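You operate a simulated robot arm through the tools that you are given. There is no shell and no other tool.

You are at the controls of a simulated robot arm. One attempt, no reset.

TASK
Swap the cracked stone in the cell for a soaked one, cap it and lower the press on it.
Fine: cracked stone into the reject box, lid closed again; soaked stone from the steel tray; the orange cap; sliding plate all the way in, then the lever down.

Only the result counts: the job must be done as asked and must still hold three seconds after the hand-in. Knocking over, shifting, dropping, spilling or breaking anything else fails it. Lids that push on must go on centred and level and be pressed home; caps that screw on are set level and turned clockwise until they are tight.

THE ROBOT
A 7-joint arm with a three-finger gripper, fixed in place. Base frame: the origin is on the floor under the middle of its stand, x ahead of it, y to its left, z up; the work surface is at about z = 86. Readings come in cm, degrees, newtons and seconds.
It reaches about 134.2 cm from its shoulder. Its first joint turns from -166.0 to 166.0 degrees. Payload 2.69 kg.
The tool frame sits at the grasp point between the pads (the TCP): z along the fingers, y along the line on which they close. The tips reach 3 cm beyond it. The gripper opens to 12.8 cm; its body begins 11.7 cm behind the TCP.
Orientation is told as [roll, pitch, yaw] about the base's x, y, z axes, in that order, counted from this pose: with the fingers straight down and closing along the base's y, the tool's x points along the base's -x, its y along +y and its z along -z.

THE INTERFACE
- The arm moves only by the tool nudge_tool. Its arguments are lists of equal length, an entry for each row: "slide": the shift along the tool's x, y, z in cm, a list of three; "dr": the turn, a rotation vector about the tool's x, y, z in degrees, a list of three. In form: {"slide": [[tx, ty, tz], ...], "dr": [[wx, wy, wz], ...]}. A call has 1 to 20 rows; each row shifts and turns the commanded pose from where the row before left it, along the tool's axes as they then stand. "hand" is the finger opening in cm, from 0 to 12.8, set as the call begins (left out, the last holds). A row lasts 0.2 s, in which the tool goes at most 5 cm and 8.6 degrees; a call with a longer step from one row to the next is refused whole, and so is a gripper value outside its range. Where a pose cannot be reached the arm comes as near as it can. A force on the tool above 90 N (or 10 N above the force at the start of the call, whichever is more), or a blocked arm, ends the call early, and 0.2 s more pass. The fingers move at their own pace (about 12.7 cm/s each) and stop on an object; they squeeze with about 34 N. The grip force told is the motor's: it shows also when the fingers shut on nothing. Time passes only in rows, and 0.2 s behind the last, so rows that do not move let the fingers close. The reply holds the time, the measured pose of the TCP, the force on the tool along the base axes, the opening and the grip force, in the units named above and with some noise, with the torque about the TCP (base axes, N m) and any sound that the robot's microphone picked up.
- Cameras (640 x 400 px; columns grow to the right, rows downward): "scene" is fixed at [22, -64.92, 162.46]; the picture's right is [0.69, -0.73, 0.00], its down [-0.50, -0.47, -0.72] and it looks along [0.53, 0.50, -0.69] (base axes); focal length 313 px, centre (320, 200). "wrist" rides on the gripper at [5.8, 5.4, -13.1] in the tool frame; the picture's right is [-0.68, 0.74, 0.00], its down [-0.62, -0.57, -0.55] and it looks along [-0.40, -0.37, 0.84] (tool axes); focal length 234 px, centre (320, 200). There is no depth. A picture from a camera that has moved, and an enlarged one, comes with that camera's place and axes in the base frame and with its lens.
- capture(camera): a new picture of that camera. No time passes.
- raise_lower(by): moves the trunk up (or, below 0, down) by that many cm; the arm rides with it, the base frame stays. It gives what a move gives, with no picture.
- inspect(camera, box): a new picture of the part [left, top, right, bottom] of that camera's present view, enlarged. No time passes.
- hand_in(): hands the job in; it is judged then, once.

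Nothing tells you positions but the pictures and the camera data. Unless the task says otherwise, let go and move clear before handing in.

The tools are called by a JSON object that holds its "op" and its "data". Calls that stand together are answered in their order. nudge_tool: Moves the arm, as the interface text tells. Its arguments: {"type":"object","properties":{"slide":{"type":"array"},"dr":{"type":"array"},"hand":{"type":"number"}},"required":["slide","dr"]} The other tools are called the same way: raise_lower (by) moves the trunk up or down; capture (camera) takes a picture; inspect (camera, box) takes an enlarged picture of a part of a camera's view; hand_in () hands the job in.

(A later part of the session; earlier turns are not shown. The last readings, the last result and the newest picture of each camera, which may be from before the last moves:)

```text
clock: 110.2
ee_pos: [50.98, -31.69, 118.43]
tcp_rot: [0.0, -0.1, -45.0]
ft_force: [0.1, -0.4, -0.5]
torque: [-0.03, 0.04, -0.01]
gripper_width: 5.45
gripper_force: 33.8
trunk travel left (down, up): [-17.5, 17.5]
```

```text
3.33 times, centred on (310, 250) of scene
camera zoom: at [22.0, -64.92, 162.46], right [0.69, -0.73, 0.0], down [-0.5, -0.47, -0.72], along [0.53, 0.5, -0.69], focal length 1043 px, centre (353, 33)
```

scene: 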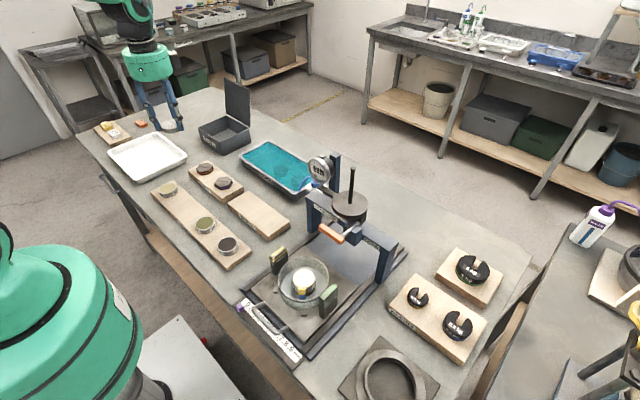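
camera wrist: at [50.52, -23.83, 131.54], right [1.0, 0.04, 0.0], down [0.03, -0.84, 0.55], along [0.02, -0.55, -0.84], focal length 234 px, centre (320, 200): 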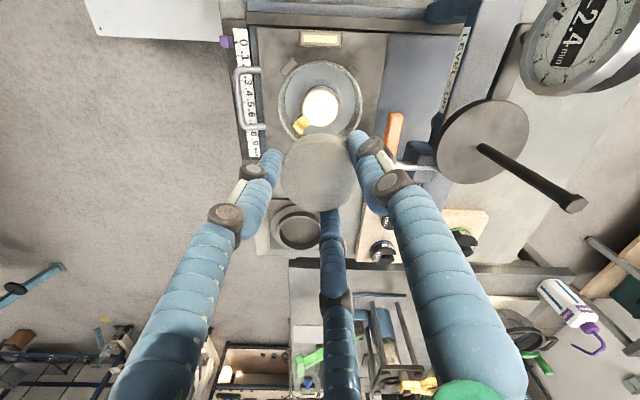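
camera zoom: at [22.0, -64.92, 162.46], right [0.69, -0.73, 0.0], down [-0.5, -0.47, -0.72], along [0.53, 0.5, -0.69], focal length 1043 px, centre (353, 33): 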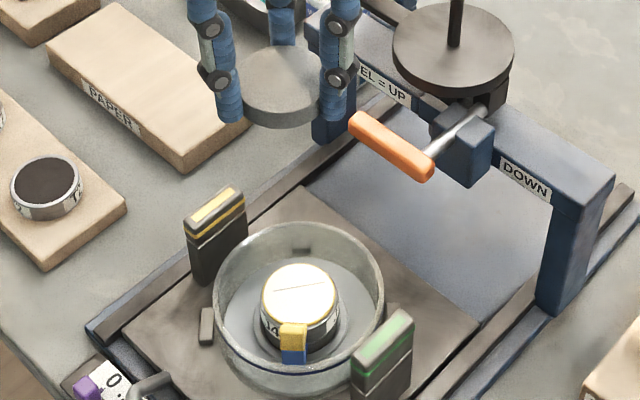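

The stone hovers over the cell. Descending to just above the seat.

{"op": "nudge_tool", "data": {"slide": [[0, 0, 2.0], [0, 0, 3.5], [0, 0, 3.5], [0, 0, 3.5], [0, 0, 2.5], [0, 0, 1.5], [0, 0, 1.0], [0, 0, 0], [0, 0, 0]], "dr": [[0, 0, 0], [0, 0, 0], [0, 0, 0], [0, 0, 0], [0, 0, 0], [0, 0, 0], [0, 0, 0], [0, 0, 0], [0, 0, 0]]}}

{"op": "nudge_tool", "data": {"slide": [[0, 0, 0]], "dr": [[0, 0, 0]]}}

{"op": "nudge_tool", "data": {"slide": [[0, 0, 0]], "dr": [[0, 0, 0]]}}

{"op": "inspect", "data": {"camera": "scene", "box": [270, 235, 345, 300]}}

{"op": "inspect", "data": {"camera": "wrist", "box": [240, 110, 400, 230]}}

```text
clock: 112.2
ee_pos: [50.96, -31.6, 100.92]
tcp_rot: [0.0, 0.0, -45.1]
ft_force: [0.6, -0.9, -0.5]
torque: [0.0, 0.0, 0.02]
gripper_width: 5.49
gripper_force: 33.4
trunk travel left (down, up): [-17.5, 17.5]
```

```text
clock: 112.6
ee_pos: [51.06, -31.52, 101.02]
tcp_rot: [0.0, 0.0, -45.1]
ft_force: [0.3, -0.4, -0.9]
torque: [0.01, 0.01, -0.02]
gripper_width: 5.48
gripper_force: 33.7
trunk travel left (down, up): [-17.5, 17.5]
```

```text
clock: 113.0
ee_pos: [51.01, -31.5, 100.97]
tcp_rot: [0.0, 0.0, -45.0]
ft_force: [0.1, 0.0, -0.8]
torque: [0.02, 0.04, -0.01]
gripper_width: 5.47
gripper_force: 34.2
trunk travel left (down, up): [-17.5, 17.5]
```

```text
6.15 times, centred on (308, 268) of scene
camera zoom: at [22.0, -64.92, 162.46], right [0.69, -0.73, 0.0], down [-0.5, -0.47, -0.72], along [0.53, 0.5, -0.69], focal length 1926 px, centre (397, -215)
```

zoom: 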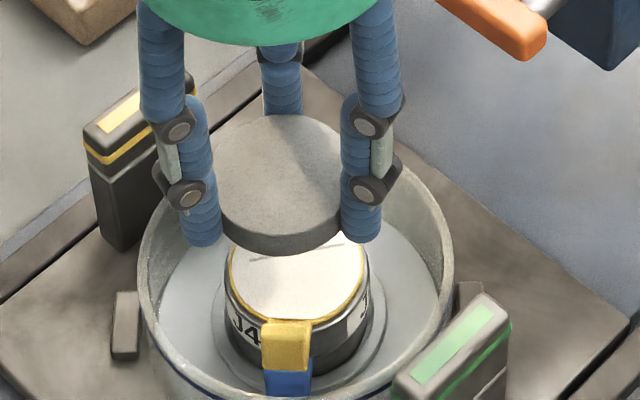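

```text
3.33 times, centred on (320, 170) of wrist
camera zoom: at [50.55, -23.55, 114.05], right [1.0, 0.04, 0.0], down [0.03, -0.84, 0.55], along [0.02, -0.55, -0.84], focal length 781 px, centre (320, 300)
```

zoom: 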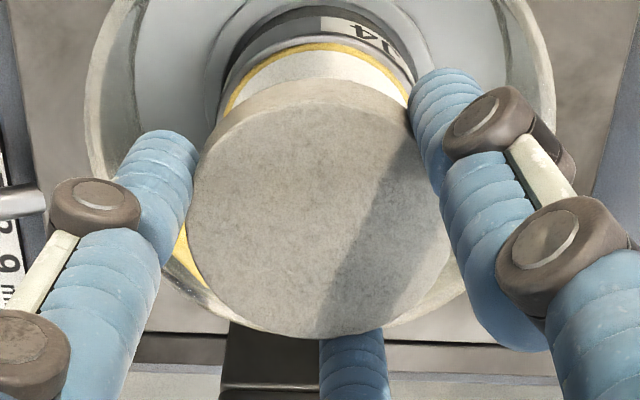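

{"op": "inspect", "data": {"camera": "scene", "box": [288, 246, 328, 290]}}

{"op": "inspect", "data": {"camera": "wrist", "box": [285, 118, 355, 162]}}

```text
9.09 times, centred on (308, 268) of scene
camera zoom: at [22.0, -64.92, 162.46], right [0.69, -0.73, 0.0], down [-0.5, -0.47, -0.72], along [0.53, 0.5, -0.69], focal length 2845 px, centre (429, -418)
```

zoom: 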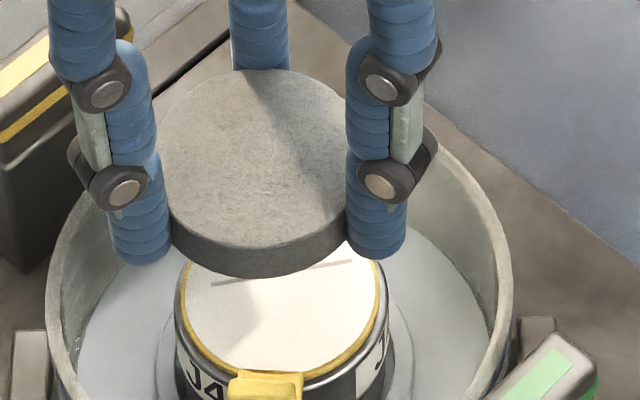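

```text
9.09 times, centred on (320, 140) of wrist
camera zoom: at [50.55, -23.55, 114.05], right [1.0, 0.04, 0.0], down [0.03, -0.84, 0.55], along [0.02, -0.55, -0.84], focal length 2129 px, centre (320, 746)
```

zoom: 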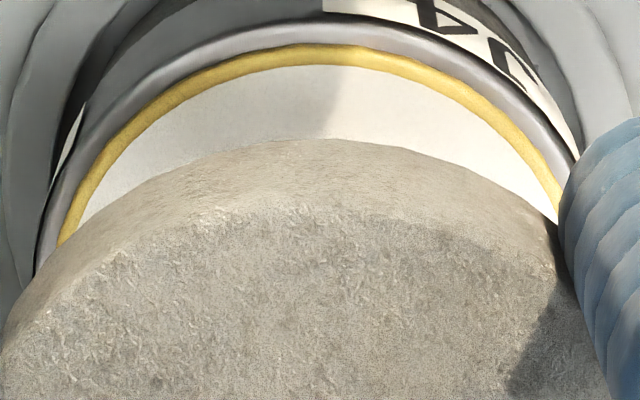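

The stone is about 1.5 cm thick. Both cameras suggest the ring centre is some 0.4–0.5 cm further in -y than the stone is now, so I'll shift 0.4 cm and lower to a small gap for a closer comparison.

{"op": "nudge_tool", "data": {"slide": [[-0.3, -0.27, 1.0], [0, 0, 1.0], [0, 0, 1.0], [0, 0, 0.5], [0, 0, 0], [0, 0, 0]], "dr": [[0, 0, 0], [0, 0, 0], [0, 0, 0], [0, 0, 0], [0, 0, 0], [0, 0, 0]]}}

{"op": "nudge_tool", "data": {"slide": [[0, 0, 0]], "dr": [[0, 0, 0]]}}

{"op": "inspect", "data": {"camera": "scene", "box": [288, 246, 328, 290]}}

{"op": "inspect", "data": {"camera": "wrist", "box": [285, 118, 355, 162]}}

```text
clock: 114.4
ee_pos: [50.97, -32.01, 97.36]
tcp_rot: [0.0, 0.0, -45.1]
ft_force: [0.3, 0.3, -1.6]
torque: [-0.03, -0.01, 0.0]
gripper_width: 5.46
gripper_force: 33.6
trunk travel left (down, up): [-17.5, 17.5]
```

```text
clock: 114.8
ee_pos: [50.96, -32.06, 97.48]
tcp_rot: [0.1, 0.0, -45.0]
ft_force: [-0.5, 0.1, -1.3]
torque: [-0.03, 0.01, 0.01]
gripper_width: 5.49
gripper_force: 34.1
trunk travel left (down, up): [-17.5, 17.5]
```

```text
9.09 times, centred on (308, 268) of scene
camera zoom: at [22.0, -64.92, 162.46], right [0.69, -0.73, 0.0], down [-0.5, -0.47, -0.72], along [0.53, 0.5, -0.69], focal length 2845 px, centre (429, -418)
```

zoom: 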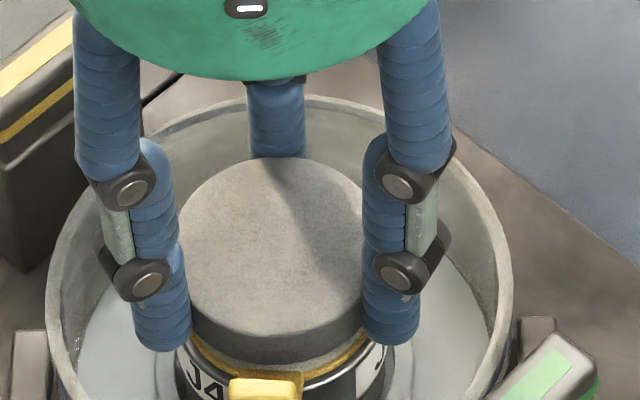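

```text
9.09 times, centred on (320, 140) of wrist
camera zoom: at [50.52, -24.09, 110.51], right [1.0, 0.04, 0.0], down [0.03, -0.84, 0.55], along [0.02, -0.55, -0.84], focal length 2129 px, centre (320, 746)
```

zoom: 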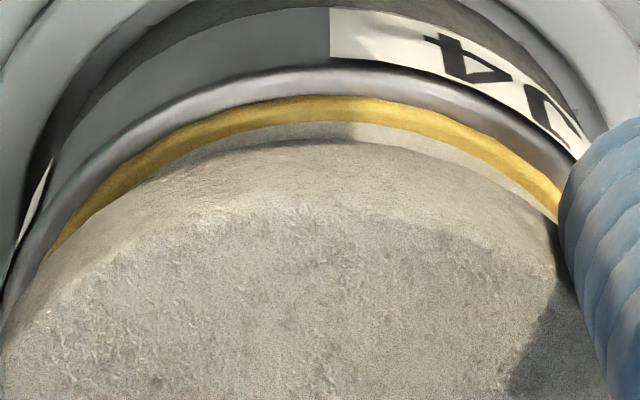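

Now the stone and ring are aligned to within about 0.1 cm. A tiny correction, then lowering onto the paper with force checks.

{"op": "nudge_tool", "data": {"slide": [[-0.09, -0.02, 0.3], [0, 0, 0.3], [0, 0, 0.2], [0, 0, 0]], "dr": [[0, 0, 0], [0, 0, 0], [0, 0, 0], [0, 0, 0]]}}

{"op": "inspect", "data": {"camera": "wrist", "box": [285, 118, 355, 162]}}

{"op": "inspect", "data": {"camera": "scene", "box": [288, 246, 328, 290]}}

```text
clock: 115.8
ee_pos: [50.99, -32.08, 96.66]
tcp_rot: [0.0, 0.0, -45.1]
ft_force: [-0.3, -0.2, -1.1]
torque: [-0.02, -0.02, 0.02]
gripper_width: 5.47
gripper_force: 34.5
trunk travel left (down, up): [-17.5, 17.5]
```

```text
9.09 times, centred on (320, 140) of wrist
camera zoom: at [50.59, -24.13, 109.7], right [1.0, 0.04, 0.0], down [0.03, -0.84, 0.55], along [0.02, -0.55, -0.84], focal length 2129 px, centre (320, 746)
```

zoom: 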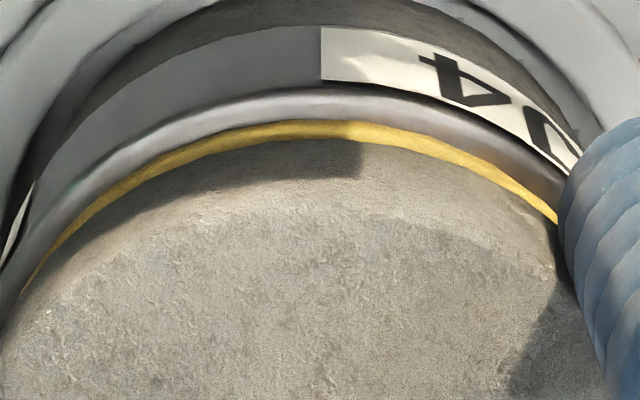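

```text
9.09 times, centred on (308, 268) of scene
camera zoom: at [22.0, -64.92, 162.46], right [0.69, -0.73, 0.0], down [-0.5, -0.47, -0.72], along [0.53, 0.5, -0.69], focal length 2845 px, centre (429, -418)
```

zoom: 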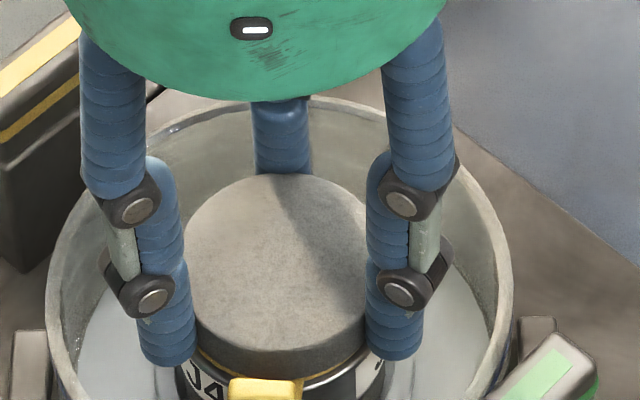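

{"op": "nudge_tool", "data": {"slide": [[0, 0, 0.15], [0, 0, 0.1], [0, 0, 0]], "dr": [[0, 0, 0], [0, 0, 0], [0, 0, 0]]}}

{"op": "nudge_tool", "data": {"slide": [[0, 0, 0.1], [0, 0, 0]], "dr": [[0, 0, 0], [0, 0, 0]]}}

```text
clock: 116.6
ee_pos: [51.0, -32.05, 96.52]
tcp_rot: [0.0, -0.1, -45.0]
ft_force: [-1.0, -0.6, 7.6]
torque: [-0.13, 0.13, 0.04]
gripper_width: 5.46
gripper_force: 34.0
trunk travel left (down, up): [-17.5, 17.5]
```

```text
clock: 117.2
ee_pos: [51.08, -32.16, 96.48]
tcp_rot: [0.0, -0.2, -45.1]
ft_force: [-0.2, -0.4, 17.2]
torque: [-0.22, 0.26, 0.0]
gripper_width: 5.47
gripper_force: 34.1
trunk travel left (down, up): [-17.5, 17.5]
```

{"op": "inspect", "data": {"camera": "wrist", "box": [285, 118, 355, 162]}}

{"op": "inspect", "data": {"camera": "scene", "box": [288, 256, 328, 300]}}

{"op": "inspect", "data": {"camera": "wrist", "box": [240, 110, 400, 230]}}

```text
9.09 times, centred on (320, 140) of wrist
camera zoom: at [50.61, -24.17, 109.43], right [1.0, 0.04, 0.0], down [0.03, -0.83, 0.55], along [0.02, -0.55, -0.84], focal length 2129 px, centre (320, 746)
```

zoom: 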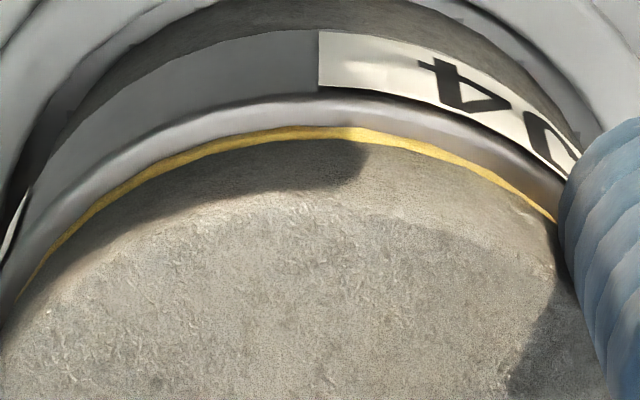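

```text
9.09 times, centred on (308, 278) of scene
camera zoom: at [22.0, -64.92, 162.46], right [0.69, -0.73, 0.0], down [-0.5, -0.47, -0.72], along [0.53, 0.5, -0.69], focal length 2845 px, centre (429, -509)
```

zoom: 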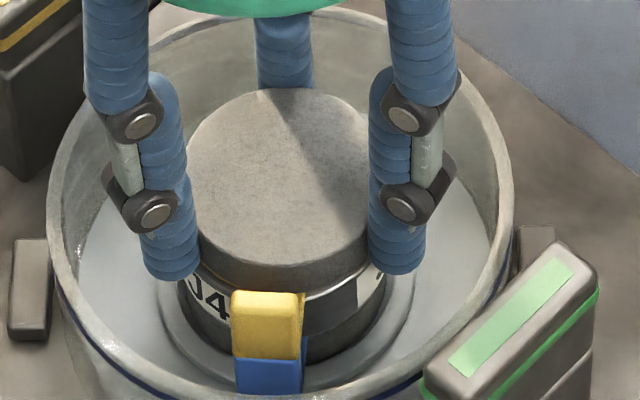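

```text
3.33 times, centred on (320, 170) of wrist
camera zoom: at [50.61, -24.17, 109.43], right [1.0, 0.04, 0.0], down [0.03, -0.83, 0.55], along [0.02, -0.55, -0.84], focal length 781 px, centre (320, 300)
```

zoom: 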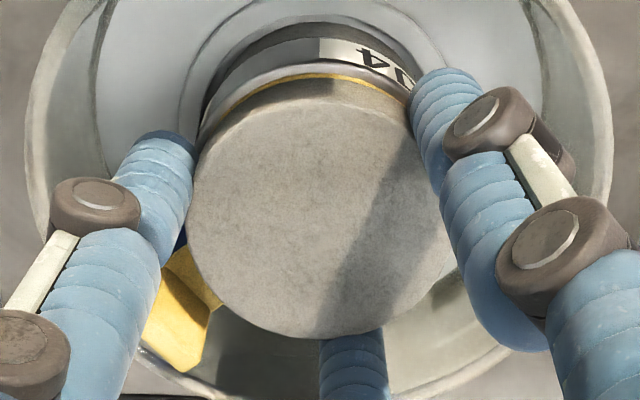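

The stone sits centred on the paper, with an even yellow margin. Easing the pressure, releasing and rising straight up.

{"op": "nudge_tool", "data": {"slide": [[0, 0, -0.12], [0, 0, 0]], "dr": [[0, 0, 0], [0, 0, 0]]}}

{"op": "nudge_tool", "data": {"slide": [[0, 0, 0], [0, 0, 0], [0, 0, 0]], "dr": [[0, 0, 0], [0, 0, 0], [0, 0, 0]], "hand": 7}}

{"op": "nudge_tool", "data": {"slide": [[0, 0, -0.5], [0, 0, -1], [0, 0, -2], [0, 0, -3], [0, 0, -4], [0, 0, -4], [0, 0, -4], [0, 0, -4], [0, 0, 0]], "dr": [[0, 0, 0], [0, 0, 0], [0, 0, 0], [0, 0, 0], [0, 0, 0], [0, 0, 0], [0, 0, 0], [0, 0, 0], [0, 0, 0]]}}

{"op": "inspect", "data": {"camera": "scene", "box": [270, 240, 340, 305]}}

{"op": "capture", "data": {"camera": "wrist"}}

```text
clock: 117.8
ee_pos: [50.92, -32.14, 96.51]
tcp_rot: [-0.1, -0.1, -45.1]
ft_force: [1.8, 0.2, 13.6]
torque: [-0.18, 0.19, 0.01]
gripper_width: 5.48
gripper_force: 33.9
trunk travel left (down, up): [-17.5, 17.5]
```

```text
clock: 118.6
ee_pos: [50.96, -32.06, 96.4]
tcp_rot: [0.0, 0.0, -45.0]
ft_force: [0.6, 0.2, -0.4]
torque: [-0.03, -0.01, -0.01]
gripper_width: 7.01
gripper_force: 0.0
trunk travel left (down, up): [-17.5, 17.5]
```

```text
clock: 120.6
ee_pos: [50.72, -32.19, 119.12]
tcp_rot: [-0.1, -0.1, -45.1]
ft_force: [-0.3, 0.4, 1.0]
torque: [-0.03, -0.03, 0.03]
gripper_width: 7.0
gripper_force: 0.1
trunk travel left (down, up): [-17.5, 17.5]
```

```text
6.15 times, centred on (305, 272) of scene
camera zoom: at [22.0, -64.92, 162.46], right [0.69, -0.73, 0.0], down [-0.5, -0.47, -0.72], along [0.53, 0.5, -0.69], focal length 1926 px, centre (412, -246)
```

zoom: 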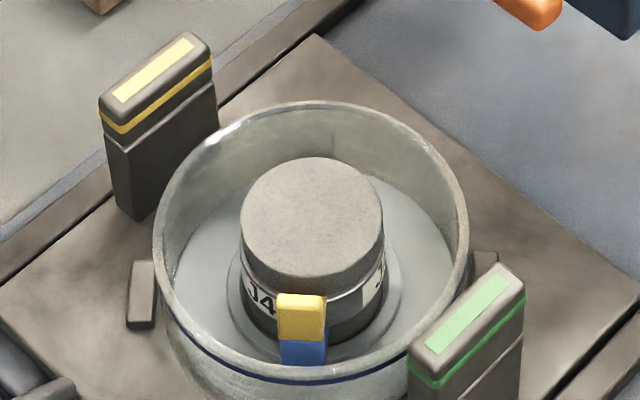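

```text
taken
camera wrist: at [50.37, -24.16, 132.19], right [1.0, 0.04, 0.0], down [0.03, -0.84, 0.55], along [0.02, -0.55, -0.84], focal length 234 px, centre (320, 200)
```

wrist: 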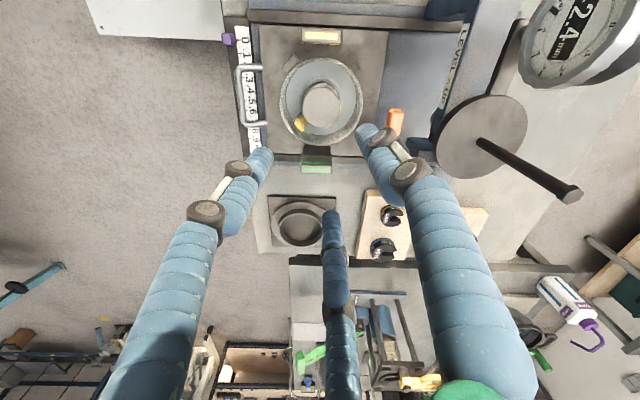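

The soaked stone is seated. Next, the orange cap at about (59.8,30): moving above it to see its exact position and hex orientation.

{"op": "nudge_tool", "data": {"slide": [[2.5, 3.36, 0], [2.5, 3.36, 0], [2.5, 3.36, 0], [2.5, 3.36, 0], [2.5, 3.36, 0], [2.5, 3.36, 0], [2.5, 3.36, 0], [2.5, 3.36, 0], [2.5, 3.36, 0], [2.5, 3.36, 0], [2.5, 3.36, 0], [2.5, 3.36, 0], [2.5, 3.36, 0], [2.5, 3.36, 0], [2.5, 3.36, 0], [0, 0, 4], [0, 0, 4], [0, 0, 3], [0, 0, 0]], "dr": [[0, 0, 0], [0, 0, 0], [0, 0, 0], [0, 0, 0], [0, 0, 0], [0, 0, 0], [0, 0, 0], [0, 0, 0], [0, 0, 0], [0, 0, 0], [0, 0, 0], [0, 0, 0], [0, 0, 0], [0, 0, 0], [0, 0, 0], [0, 0, 0], [0, 0, 0], [0, 0, 0], [0, 0, 0]], "hand": 8}}

{"op": "capture", "data": {"camera": "wrist"}}

{"op": "inspect", "data": {"camera": "wrist", "box": [270, 80, 370, 160]}}

{"op": "inspect", "data": {"camera": "scene", "box": [185, 140, 245, 200]}}

```text
clock: 124.6
ee_pos: [60.17, 29.95, 107.94]
tcp_rot: [0.1, -0.1, -45.2]
ft_force: [0.3, 0.2, 0.2]
torque: [0.0, 0.04, -0.01]
gripper_width: 8.0
gripper_force: 0.1
trunk travel left (down, up): [-17.5, 17.5]
```

```text
taken
camera wrist: at [59.73, 38.01, 120.99], right [1.0, 0.04, 0.0], down [0.03, -0.84, 0.55], along [0.02, -0.55, -0.84], focal length 234 px, centre (320, 200)
```

wrist: 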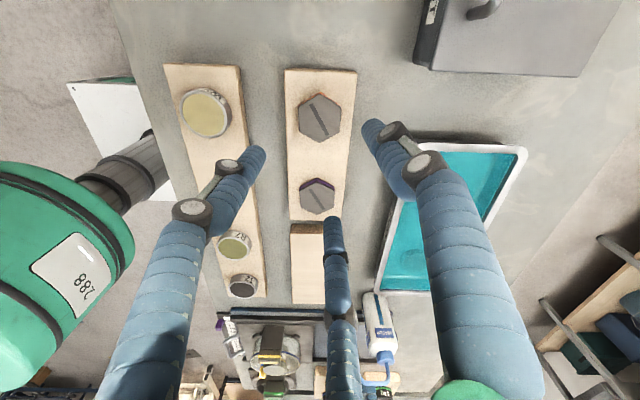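

```text
5.00 times, centred on (320, 120) of wrist
camera zoom: at [59.73, 38.01, 120.99], right [1.0, 0.04, 0.0], down [0.03, -0.84, 0.55], along [0.02, -0.55, -0.84], focal length 1171 px, centre (320, 600)
```

zoom: 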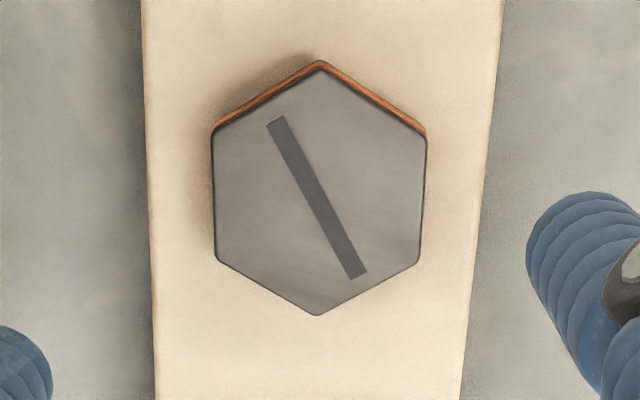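

```text
6.67 times, centred on (215, 170) of scene
camera zoom: at [22.0, -64.92, 162.46], right [0.69, -0.73, 0.0], down [-0.5, -0.47, -0.72], along [0.53, 0.5, -0.69], focal length 2086 px, centre (1020, 400)
```

zoom: 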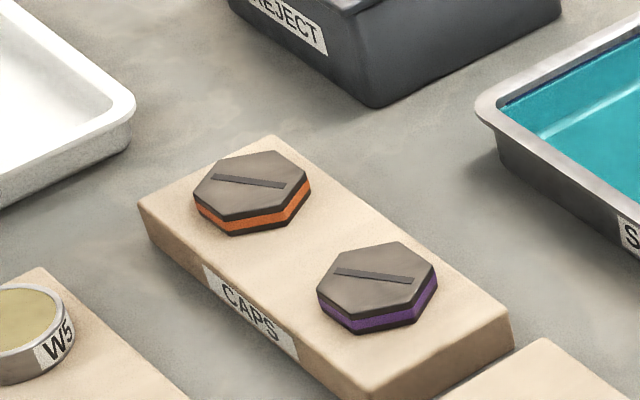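

The orange cap is a hexagon about 5.3 cm across flats, with flats facing roughly 2°+60k. I'll rotate to yaw -28° so the three fingers meet flats, and lower partway.

{"op": "nudge_tool", "data": {"slide": [[0, 0, 0], [0, 0, 0], [0, 0, 2], [0, 0, 3], [0, 0, 2], [0, 0, 0]], "dr": [[0, 0, -8.5], [0, 0, -8.5], [0, 0, 0], [0, 0, 0], [0, 0, 0], [0, 0, 0]]}}

{"op": "nudge_tool", "data": {"slide": [[0, 0, 0]], "dr": [[0, 0, 0]]}}

{"op": "capture", "data": {"camera": "wrist"}}

{"op": "inspect", "data": {"camera": "wrist", "box": [260, 100, 380, 190]}}

{"op": "inspect", "data": {"camera": "scene", "box": [175, 120, 245, 190]}}

```text
clock: 126.0
ee_pos: [60.33, 30.03, 100.82]
tcp_rot: [0.1, 0.0, -27.9]
ft_force: [0.8, -0.5, -0.4]
torque: [0.02, 0.03, 0.03]
gripper_width: 8.0
gripper_force: 0.1
trunk travel left (down, up): [-17.5, 17.5]
```

```text
clock: 126.4
ee_pos: [60.33, 29.96, 100.8]
tcp_rot: [0.0, 0.0, -28.0]
ft_force: [-0.1, 0.2, -0.6]
torque: [0.02, -0.01, 0.0]
gripper_width: 8.0
gripper_force: 0.0
trunk travel left (down, up): [-17.5, 17.5]
```

```text
taken
camera wrist: at [57.54, 37.55, 113.85], right [0.94, 0.33, 0.0], down [0.28, -0.79, 0.55], along [0.18, -0.52, -0.84], focal length 234 px, centre (320, 200)
```

wrist: 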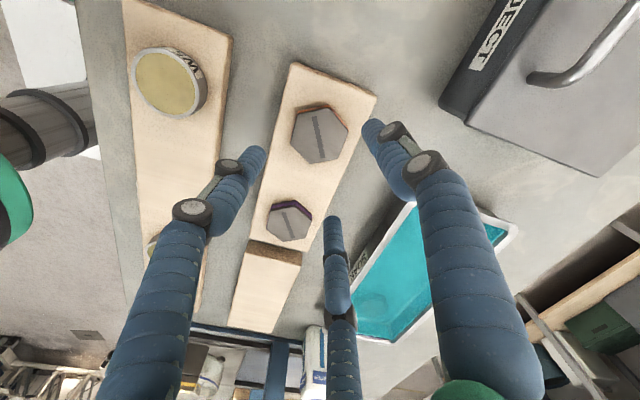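

```text
4.44 times, centred on (320, 145) of wrist
camera zoom: at [57.54, 37.55, 113.85], right [0.94, 0.33, 0.0], down [0.28, -0.79, 0.55], along [0.18, -0.52, -0.84], focal length 1041 px, centre (320, 444)
```

zoom: 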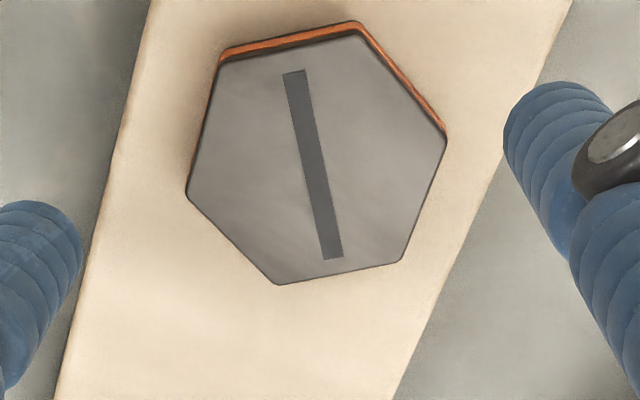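

```text
5.71 times, centred on (210, 155) of scene
camera zoom: at [22.0, -64.92, 162.46], right [0.69, -0.73, 0.0], down [-0.5, -0.47, -0.72], along [0.53, 0.5, -0.69], focal length 1788 px, centre (949, 457)
```

zoom: 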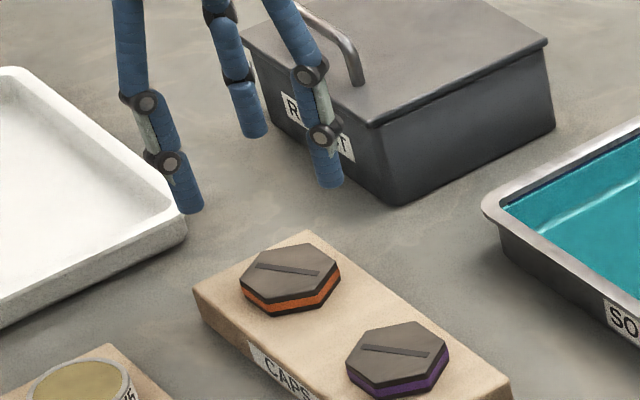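

The cap is centred under the tool, with its top at z≈91.1. I'll descend around it with the opening at 6.8 cm and find the board by touch.

{"op": "nudge_tool", "data": {"slide": [[0, 0, 2], [0, 0, 2.5], [0, 0, 2], [0, 0, 1], [0, 0, 0]], "dr": [[0, 0, 0], [0, 0, 0], [0, 0, 0], [0, 0, 0], [0, 0, 0]], "hand": 6.8}}

{"op": "inspect", "data": {"camera": "wrist", "box": [240, 110, 400, 230]}}

{"op": "inspect", "data": {"camera": "scene", "box": [180, 130, 240, 190]}}

```text
clock: 127.6
ee_pos: [60.32, 30.15, 93.3]
tcp_rot: [0.0, 0.0, -28.2]
ft_force: [1.1, -0.5, -0.1]
torque: [0.01, -0.01, -0.03]
gripper_width: 6.8
gripper_force: 0.0
trunk travel left (down, up): [-17.5, 17.5]
```

```text
3.33 times, centred on (320, 170) of wrist
camera zoom: at [57.61, 37.65, 106.32], right [0.94, 0.33, 0.0], down [0.28, -0.79, 0.55], along [0.18, -0.52, -0.84], focal length 781 px, centre (320, 300)
```

zoom: 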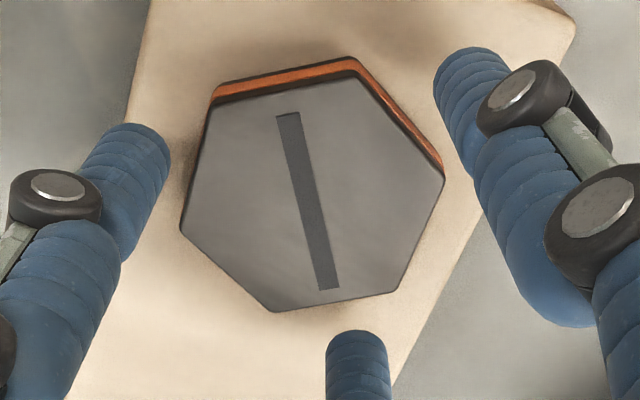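

```text
6.67 times, centred on (210, 160) of scene
camera zoom: at [22.0, -64.92, 162.46], right [0.69, -0.73, 0.0], down [-0.5, -0.47, -0.72], along [0.53, 0.5, -0.69], focal length 2086 px, centre (1053, 467)
```

zoom: 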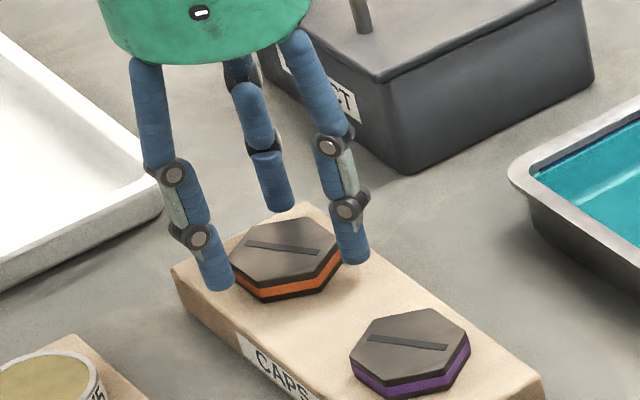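

{"op": "nudge_tool", "data": {"slide": [[0.07, -0.07, 0.3], [0, 0, 0.3], [0, 0, 0]], "dr": [[0, 0, 0], [0, 0, 0], [0, 0, 0]]}}

{"op": "nudge_tool", "data": {"slide": [[0, 0, 0.15], [0, 0, 0]], "dr": [[0, 0, 0], [0, 0, 0]]}}

{"op": "nudge_tool", "data": {"slide": [[0, 0, 0.15], [0, 0, 0]], "dr": [[0, 0, 0], [0, 0, 0]]}}

```text
clock: 128.4
ee_pos: [60.14, 30.02, 92.8]
tcp_rot: [0.0, 0.0, -28.1]
ft_force: [-0.4, 0.0, -0.8]
torque: [0.01, 0.0, 0.0]
gripper_width: 6.8
gripper_force: 0.2
trunk travel left (down, up): [-17.5, 17.5]
```

```text
clock: 129.0
ee_pos: [59.95, 29.84, 92.51]
tcp_rot: [0.0, 0.0, -28.1]
ft_force: [0.2, -0.7, -0.9]
torque: [-0.01, 0.01, -0.05]
gripper_width: 6.8
gripper_force: 0.1
trunk travel left (down, up): [-17.5, 17.5]
```

```text
clock: 129.6
ee_pos: [59.96, 30.0, 92.55]
tcp_rot: [0.0, 0.0, -28.0]
ft_force: [-0.6, -0.3, 0.0]
torque: [0.01, -0.02, 0.04]
gripper_width: 6.77
gripper_force: 0.0
trunk travel left (down, up): [-17.5, 17.5]
```

{"op": "nudge_tool", "data": {"slide": [[0, 0, 0.12], [0, 0, 0]], "dr": [[0, 0, 0], [0, 0, 0]]}}

{"op": "nudge_tool", "data": {"slide": [[0, 0, 0.12], [0, 0, 0]], "dr": [[0, 0, 0], [0, 0, 0]]}}

{"op": "inspect", "data": {"camera": "scene", "box": [190, 145, 230, 185]}}

```text
clock: 130.2
ee_pos: [60.15, 30.06, 92.23]
tcp_rot: [-0.1, -0.1, -28.1]
ft_force: [-0.1, -0.7, 1.1]
torque: [0.03, 0.01, 0.03]
gripper_width: 6.82
gripper_force: 0.1
trunk travel left (down, up): [-17.5, 17.5]
```

```text
clock: 130.8
ee_pos: [60.21, 30.0, 92.15]
tcp_rot: [-0.1, 0.0, -28.0]
ft_force: [-0.4, -0.6, -0.6]
torque: [-0.01, 0.01, 0.03]
gripper_width: 6.78
gripper_force: 0.0
trunk travel left (down, up): [-17.5, 17.5]
```

```text
10.00 times, centred on (210, 165) of scene
camera zoom: at [22.0, -64.92, 162.46], right [0.69, -0.73, 0.0], down [-0.5, -0.47, -0.72], along [0.53, 0.5, -0.69], focal length 3129 px, centre (1420, 550)
```

zoom: 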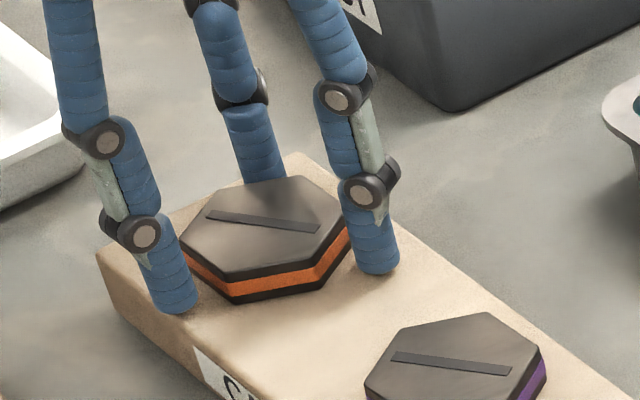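

{"op": "nudge_tool", "data": {"slide": [[0, 0, 0.12], [0, 0, 0]], "dr": [[0, 0, 0], [0, 0, 0]]}}

{"op": "nudge_tool", "data": {"slide": [[0, 0, 0.12], [0, 0, 0]], "dr": [[0, 0, 0], [0, 0, 0]]}}

```text
clock: 131.4
ee_pos: [60.15, 29.98, 92.14]
tcp_rot: [0.0, 0.0, -28.0]
ft_force: [0.6, -0.1, -0.1]
torque: [0.04, -0.01, -0.04]
gripper_width: 6.8
gripper_force: 0.0
trunk travel left (down, up): [-17.5, 17.5]
```

```text
clock: 132.0
ee_pos: [60.14, 29.92, 92.22]
tcp_rot: [0.0, 0.0, -28.0]
ft_force: [0.8, -0.3, 0.5]
torque: [0.0, 0.01, -0.03]
gripper_width: 6.81
gripper_force: 0.0
trunk travel left (down, up): [-17.5, 17.5]
```

{"op": "nudge_tool", "data": {"slide": [[0, 0, 0.12], [0, 0, 0]], "dr": [[0, 0, 0], [0, 0, 0]]}}

{"op": "nudge_tool", "data": {"slide": [[0, 0, 0.12], [0, 0, 0]], "dr": [[0, 0, 0], [0, 0, 0]]}}

{"op": "nudge_tool", "data": {"slide": [[0, 0, 0.12], [0, 0, 0]], "dr": [[0, 0, 0], [0, 0, 0]]}}

{"op": "inspect", "data": {"camera": "scene", "box": [190, 145, 230, 185]}}

```text
clock: 132.6
ee_pos: [60.27, 29.93, 91.89]
tcp_rot: [0.0, -0.1, -28.1]
ft_force: [-1.7, -1.5, 2.0]
torque: [-0.02, -0.06, -0.1]
gripper_width: 6.78
gripper_force: 0.0
trunk travel left (down, up): [-17.5, 17.5]
```

```text
clock: 133.2
ee_pos: [60.12, 30.06, 91.89]
tcp_rot: [0.2, -0.1, -28.0]
ft_force: [-1.2, 3.8, 13.4]
torque: [-0.11, 0.13, -0.16]
gripper_width: 6.88
gripper_force: 0.7
trunk travel left (down, up): [-17.5, 17.5]
```

```text
clock: 133.8
ee_pos: [60.24, 29.96, 91.95]
tcp_rot: [0.1, -0.1, -28.1]
ft_force: [-2.4, 9.7, 27.2]
torque: [-0.17, 0.63, -0.52]
gripper_width: 6.88
gripper_force: 1.0
trunk travel left (down, up): [-17.5, 17.5]
```

```text
10.00 times, centred on (210, 165) of scene
camera zoom: at [22.0, -64.92, 162.46], right [0.69, -0.73, 0.0], down [-0.5, -0.47, -0.72], along [0.53, 0.5, -0.69], focal length 3129 px, centre (1420, 550)
```

zoom: 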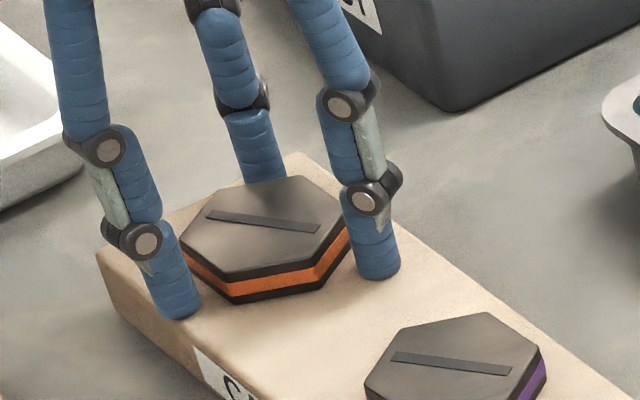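

Board contact at TCP z≈91.9. Raising to have the tips about 0.4 cm above the cap's underside, then gripping the flats.

{"op": "nudge_tool", "data": {"slide": [[0, 0, -0.35], [0, 0, -0.33], [0, 0, 0]], "dr": [[0, 0, 0], [0, 0, 0], [0, 0, 0]]}}

{"op": "nudge_tool", "data": {"slide": [[0, 0, 0], [0, 0, 0], [0, 0, 0], [0, 0, 0]], "dr": [[0, 0, 0], [0, 0, 0], [0, 0, 0], [0, 0, 0]], "hand": 4}}

{"op": "inspect", "data": {"camera": "wrist", "box": [240, 110, 400, 230]}}

{"op": "inspect", "data": {"camera": "scene", "box": [190, 145, 230, 185]}}

```text
clock: 134.6
ee_pos: [60.08, 29.94, 92.31]
tcp_rot: [-0.1, -0.1, -27.9]
ft_force: [0.1, -0.1, 0.4]
torque: [-0.03, -0.02, 0.04]
gripper_width: 6.8
gripper_force: 0.0
trunk travel left (down, up): [-17.5, 17.5]
```

```text
clock: 135.6
ee_pos: [59.98, 29.82, 92.35]
tcp_rot: [0.1, 0.1, -28.0]
ft_force: [0.7, -0.6, 1.3]
torque: [0.01, -0.07, -0.02]
gripper_width: 5.28
gripper_force: 34.2
trunk travel left (down, up): [-17.5, 17.5]
```

```text
3.33 times, centred on (320, 170) of wrist
camera zoom: at [57.37, 37.51, 105.41], right [0.94, 0.33, 0.0], down [0.28, -0.79, 0.55], along [0.18, -0.52, -0.84], focal length 781 px, centre (320, 300)
```

zoom: 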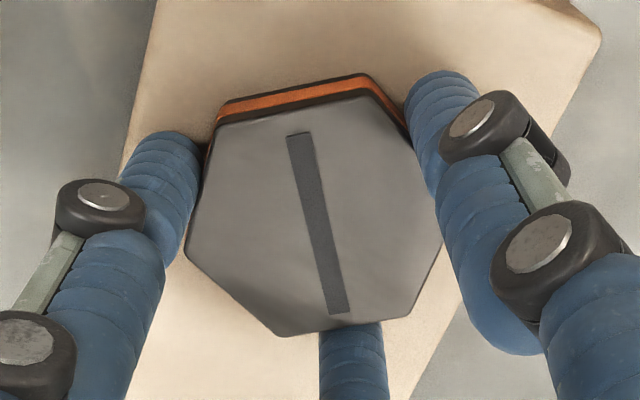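

```text
10.00 times, centred on (210, 165) of scene
camera zoom: at [22.0, -64.92, 162.46], right [0.69, -0.73, 0.0], down [-0.5, -0.47, -0.72], along [0.53, 0.5, -0.69], focal length 3129 px, centre (1420, 550)
```

zoom: 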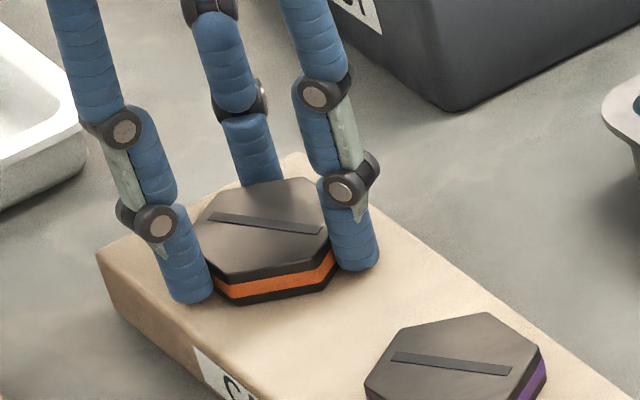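

The cap is gripped at 5.28 cm on its flats. Lifting it clear and checking.

{"op": "nudge_tool", "data": {"slide": [[0, 0, -0.3], [0, 0, -0.7], [0, 0, -1.5], [0, 0, -2.5], [0, 0, -3], [0, 0, -4], [0, 0, -4], [0, 0, -4], [0, 0, -4], [0, 0, -2], [0, 0, 0], [0, 0, 0]], "dr": [[0, 0, 0], [0, 0, 0], [0, 0, 0], [0, 0, 0], [0, 0, 0], [0, 0, 0], [0, 0, 0], [0, 0, 0], [0, 0, 0], [0, 0, 0], [0, 0, 0], [0, 0, 0]]}}

{"op": "nudge_tool", "data": {"slide": [[0, 0, 0]], "dr": [[0, 0, 0]]}}

{"op": "inspect", "data": {"camera": "scene", "box": [130, 60, 250, 190]}}

{"op": "inspect", "data": {"camera": "wrist", "box": [240, 110, 400, 230]}}

```text
clock: 138.2
ee_pos: [60.19, 29.93, 118.32]
tcp_rot: [0.0, 0.1, -28.0]
ft_force: [0.8, 0.9, -3.7]
torque: [0.01, -0.01, -0.02]
gripper_width: 5.3
gripper_force: 33.9
trunk travel left (down, up): [-17.5, 17.5]
```

```text
clock: 138.6
ee_pos: [60.27, 29.97, 118.24]
tcp_rot: [0.0, -0.1, -28.0]
ft_force: [0.0, -1.2, -3.0]
torque: [-0.03, 0.0, 0.01]
gripper_width: 5.29
gripper_force: 34.0
trunk travel left (down, up): [-17.5, 17.5]
```

```text
3.08 times, centred on (190, 125) of scene
camera zoom: at [22.0, -64.92, 162.46], right [0.69, -0.73, 0.0], down [-0.5, -0.47, -0.72], along [0.53, 0.5, -0.69], focal length 963 px, centre (720, 431)
```

zoom: 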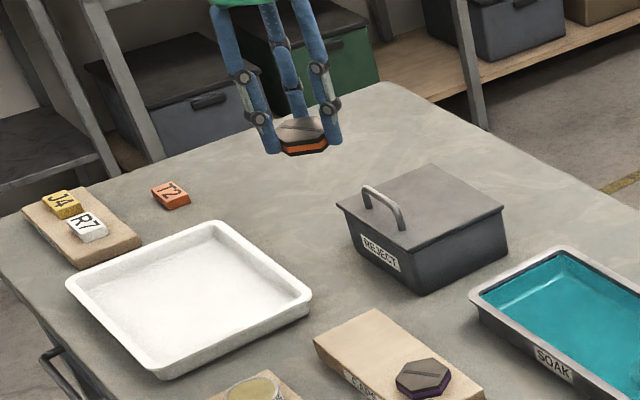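

```text
3.33 times, centred on (320, 170) of wrist
camera zoom: at [57.5, 37.5, 131.38], right [0.94, 0.33, 0.0], down [0.28, -0.79, 0.55], along [0.18, -0.52, -0.84], focal length 781 px, centre (320, 300)
```

zoom: 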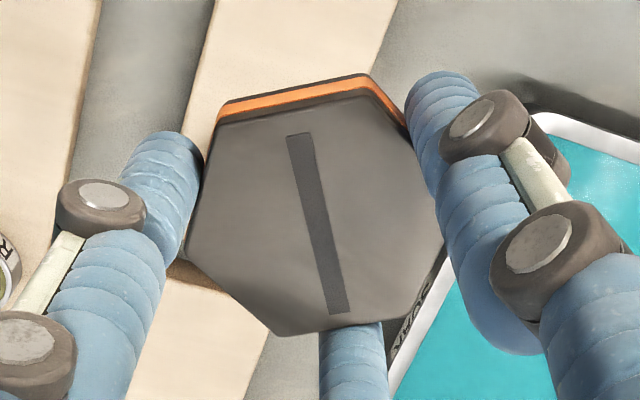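

The cap is securely held and level. Carrying it to above the cell.

{"op": "nudge_tool", "data": {"slide": [[-0.656, -1.847, 0], [-1.3125, -3.694, 0], [-1.3125, -3.694, 0], [-1.3125, -3.694, 0], [-1.3125, -3.694, 0], [-1.3125, -3.694, 0], [-1.3125, -3.694, 0], [-1.3125, -3.694, 0], [-1.3125, -3.694, 0], [-1.3125, -3.694, 0], [-1.3125, -3.694, 0], [-1.3125, -3.694, 0], [-1.3125, -3.694, 0], [-1.3125, -3.694, 0], [-1.3125, -3.694, 0], [-1.3125, -3.694, 0], [-0.656, -1.847, 0], [0, 0, 0], [0, 0, 0]], "dr": [[0, 0, 0], [0, 0, 0], [0, 0, 0], [0, 0, 0], [0, 0, 0], [0, 0, 0], [0, 0, 0], [0, 0, 0], [0, 0, 0], [0, 0, 0], [0, 0, 0], [0, 0, 0], [0, 0, 0], [0, 0, 0], [0, 0, 0], [0, 0, 0], [0, 0, 0], [0, 0, 0], [0, 0, 0]]}}

{"op": "nudge_tool", "data": {"slide": [[0, 0, 2], [0, 0, 3.5], [0, 0, 3.5], [0, 0, 3.5], [0, 0, 2.5], [0, 0, 1], [0, 0, 0], [0, 0, 0]], "dr": [[0, 0, 0], [0, 0, 0], [0, 0, 0], [0, 0, 0], [0, 0, 0], [0, 0, 0], [0, 0, 0], [0, 0, 0]]}}

{"op": "inspect", "data": {"camera": "scene", "box": [288, 236, 328, 290]}}

{"op": "inspect", "data": {"camera": "wrist", "box": [240, 110, 400, 230]}}

```text
clock: 142.6
ee_pos: [50.84, -32.09, 118.54]
tcp_rot: [0.0, -0.1, -28.0]
ft_force: [-0.2, -0.3, -3.1]
torque: [0.01, 0.04, -0.01]
gripper_width: 5.31
gripper_force: 33.4
trunk travel left (down, up): [-17.5, 17.5]
```

```text
clock: 144.4
ee_pos: [50.84, -32.03, 102.15]
tcp_rot: [0.0, 0.0, -28.0]
ft_force: [0.4, -0.2, -3.5]
torque: [-0.02, 0.01, -0.01]
gripper_width: 5.32
gripper_force: 33.4
trunk travel left (down, up): [-17.5, 17.5]
```

```text
7.41 times, centred on (308, 263) of scene
camera zoom: at [22.0, -64.92, 162.46], right [0.69, -0.73, 0.0], down [-0.5, -0.47, -0.72], along [0.53, 0.5, -0.69], focal length 2318 px, centre (409, -267)
```

zoom: 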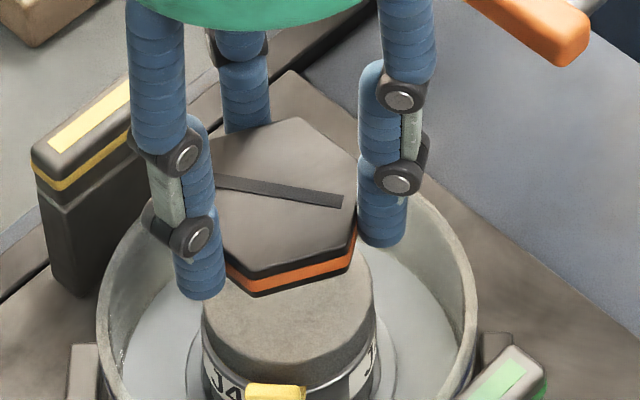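

```text
3.33 times, centred on (320, 170) of wrist
camera zoom: at [48.13, -24.46, 115.28], right [0.94, 0.33, 0.0], down [0.28, -0.79, 0.55], along [0.18, -0.52, -0.84], focal length 781 px, centre (320, 300)
```

zoom: 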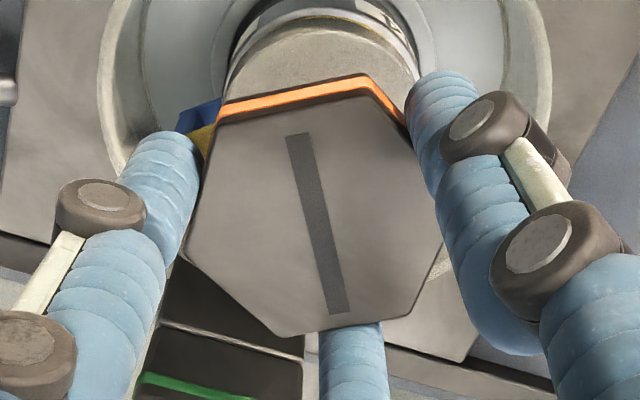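

{"op": "nudge_tool", "data": {"slide": [[-0.13, 0.01, 1.0], [0, 0, 1.0], [0, 0, 1.0], [0, 0, 0], [0, 0, 0]], "dr": [[0, 0, 0], [0, 0, 0], [0, 0, 0], [0, 0, 0], [0, 0, 0]]}}

{"op": "nudge_tool", "data": {"slide": [[0, 0, 0]], "dr": [[0, 0, 0]]}}

{"op": "inspect", "data": {"camera": "scene", "box": [288, 246, 328, 290]}}

{"op": "inspect", "data": {"camera": "wrist", "box": [280, 105, 360, 165]}}

```text
clock: 145.6
ee_pos: [50.93, -32.14, 99.17]
tcp_rot: [0.0, 0.0, -28.1]
ft_force: [0.5, 1.3, -1.5]
torque: [0.03, -0.01, 0.01]
gripper_width: 5.3
gripper_force: 33.7
trunk travel left (down, up): [-17.5, 17.5]
```

```text
clock: 146.0
ee_pos: [50.9, -32.09, 99.16]
tcp_rot: [0.0, -0.1, -28.0]
ft_force: [0.2, 0.0, -3.1]
torque: [-0.04, 0.0, 0.01]
gripper_width: 5.3
gripper_force: 34.1
trunk travel left (down, up): [-17.5, 17.5]
```

```text
9.09 times, centred on (308, 268) of scene
camera zoom: at [22.0, -64.92, 162.46], right [0.69, -0.73, 0.0], down [-0.5, -0.47, -0.72], along [0.53, 0.5, -0.69], focal length 2845 px, centre (429, -418)
```

zoom: 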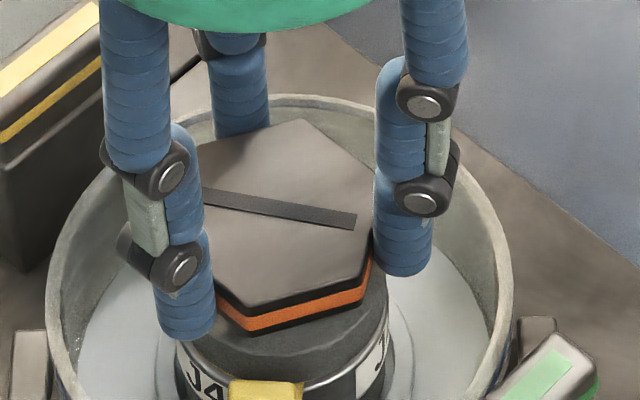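

```text
6.67 times, centred on (320, 135) of wrist
camera zoom: at [48.26, -24.55, 112.25], right [0.94, 0.33, 0.0], down [0.28, -0.79, 0.55], along [0.18, -0.52, -0.84], focal length 1561 px, centre (320, 633)
```

zoom: 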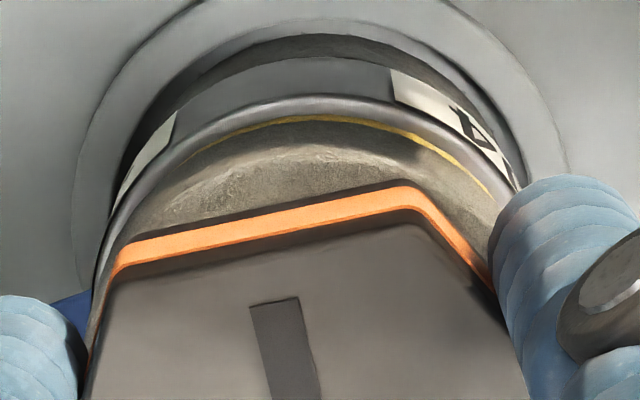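

The cap is centred over the stone. Lowering it gently until contact.

{"op": "nudge_tool", "data": {"slide": [[-0.07, 0.04, 0.3], [0, 0, 0.3], [0, 0, 0.2], [0, 0, 0]], "dr": [[0, 0, 0], [0, 0, 0], [0, 0, 0], [0, 0, 0]]}}

{"op": "inspect", "data": {"camera": "scene", "box": [288, 246, 328, 290]}}

{"op": "inspect", "data": {"camera": "wrist", "box": [280, 105, 360, 165]}}

```text
clock: 147.0
ee_pos: [50.98, -32.17, 98.47]
tcp_rot: [0.0, 0.0, -28.1]
ft_force: [-0.9, 0.2, -2.3]
torque: [0.02, 0.01, 0.02]
gripper_width: 5.27
gripper_force: 34.1
trunk travel left (down, up): [-17.5, 17.5]
```

```text
9.09 times, centred on (308, 268) of scene
camera zoom: at [22.0, -64.92, 162.46], right [0.69, -0.73, 0.0], down [-0.5, -0.47, -0.72], along [0.53, 0.5, -0.69], focal length 2845 px, centre (429, -418)
```

zoom: 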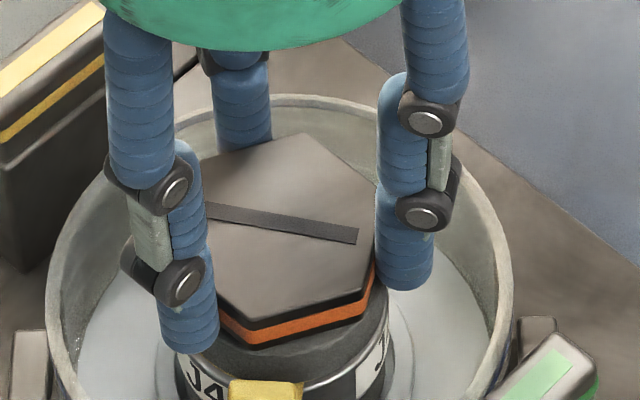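

```text
6.67 times, centred on (320, 135) of wrist
camera zoom: at [48.31, -24.56, 111.52], right [0.94, 0.33, 0.0], down [0.28, -0.79, 0.55], along [0.18, -0.52, -0.84], focal length 1561 px, centre (320, 633)
```

zoom: 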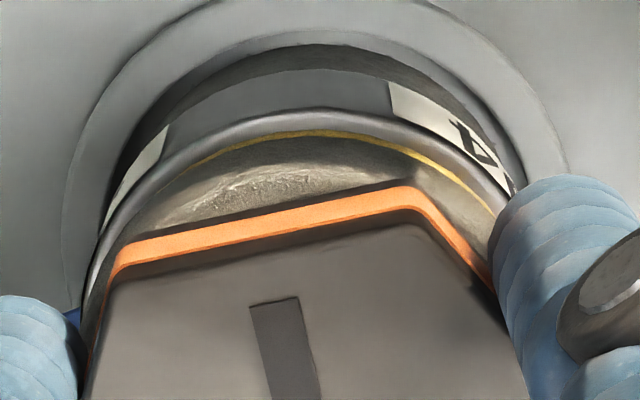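

{"op": "nudge_tool", "data": {"slide": [[0, 0, 0.15], [0, 0, 0.1], [0, 0, 0]], "dr": [[0, 0, 0], [0, 0, 0], [0, 0, 0]]}}

{"op": "nudge_tool", "data": {"slide": [[0, 0, 0.1], [0, 0, 0]], "dr": [[0, 0, 0], [0, 0, 0]]}}

{"op": "nudge_tool", "data": {"slide": [[0, 0, 0.1], [0, 0, 0]], "dr": [[0, 0, 0], [0, 0, 0]]}}

```text
clock: 147.8
ee_pos: [51.14, -32.18, 98.35]
tcp_rot: [0.0, 0.0, -28.0]
ft_force: [-0.4, 0.4, -2.9]
torque: [-0.02, 0.0, -0.03]
gripper_width: 5.28
gripper_force: 33.7
trunk travel left (down, up): [-17.5, 17.5]
```

```text
clock: 148.4
ee_pos: [51.05, -32.1, 98.19]
tcp_rot: [0.0, 0.0, -28.0]
ft_force: [0.9, 0.0, -0.6]
torque: [-0.06, 0.03, 0.02]
gripper_width: 5.28
gripper_force: 34.2
trunk travel left (down, up): [-17.5, 17.5]
```

```text
clock: 149.0
ee_pos: [51.0, -32.09, 98.22]
tcp_rot: [0.0, -0.2, -28.1]
ft_force: [-0.8, -0.3, 7.1]
torque: [-0.15, 0.21, -0.02]
gripper_width: 5.3
gripper_force: 34.3
trunk travel left (down, up): [-17.5, 17.5]
```

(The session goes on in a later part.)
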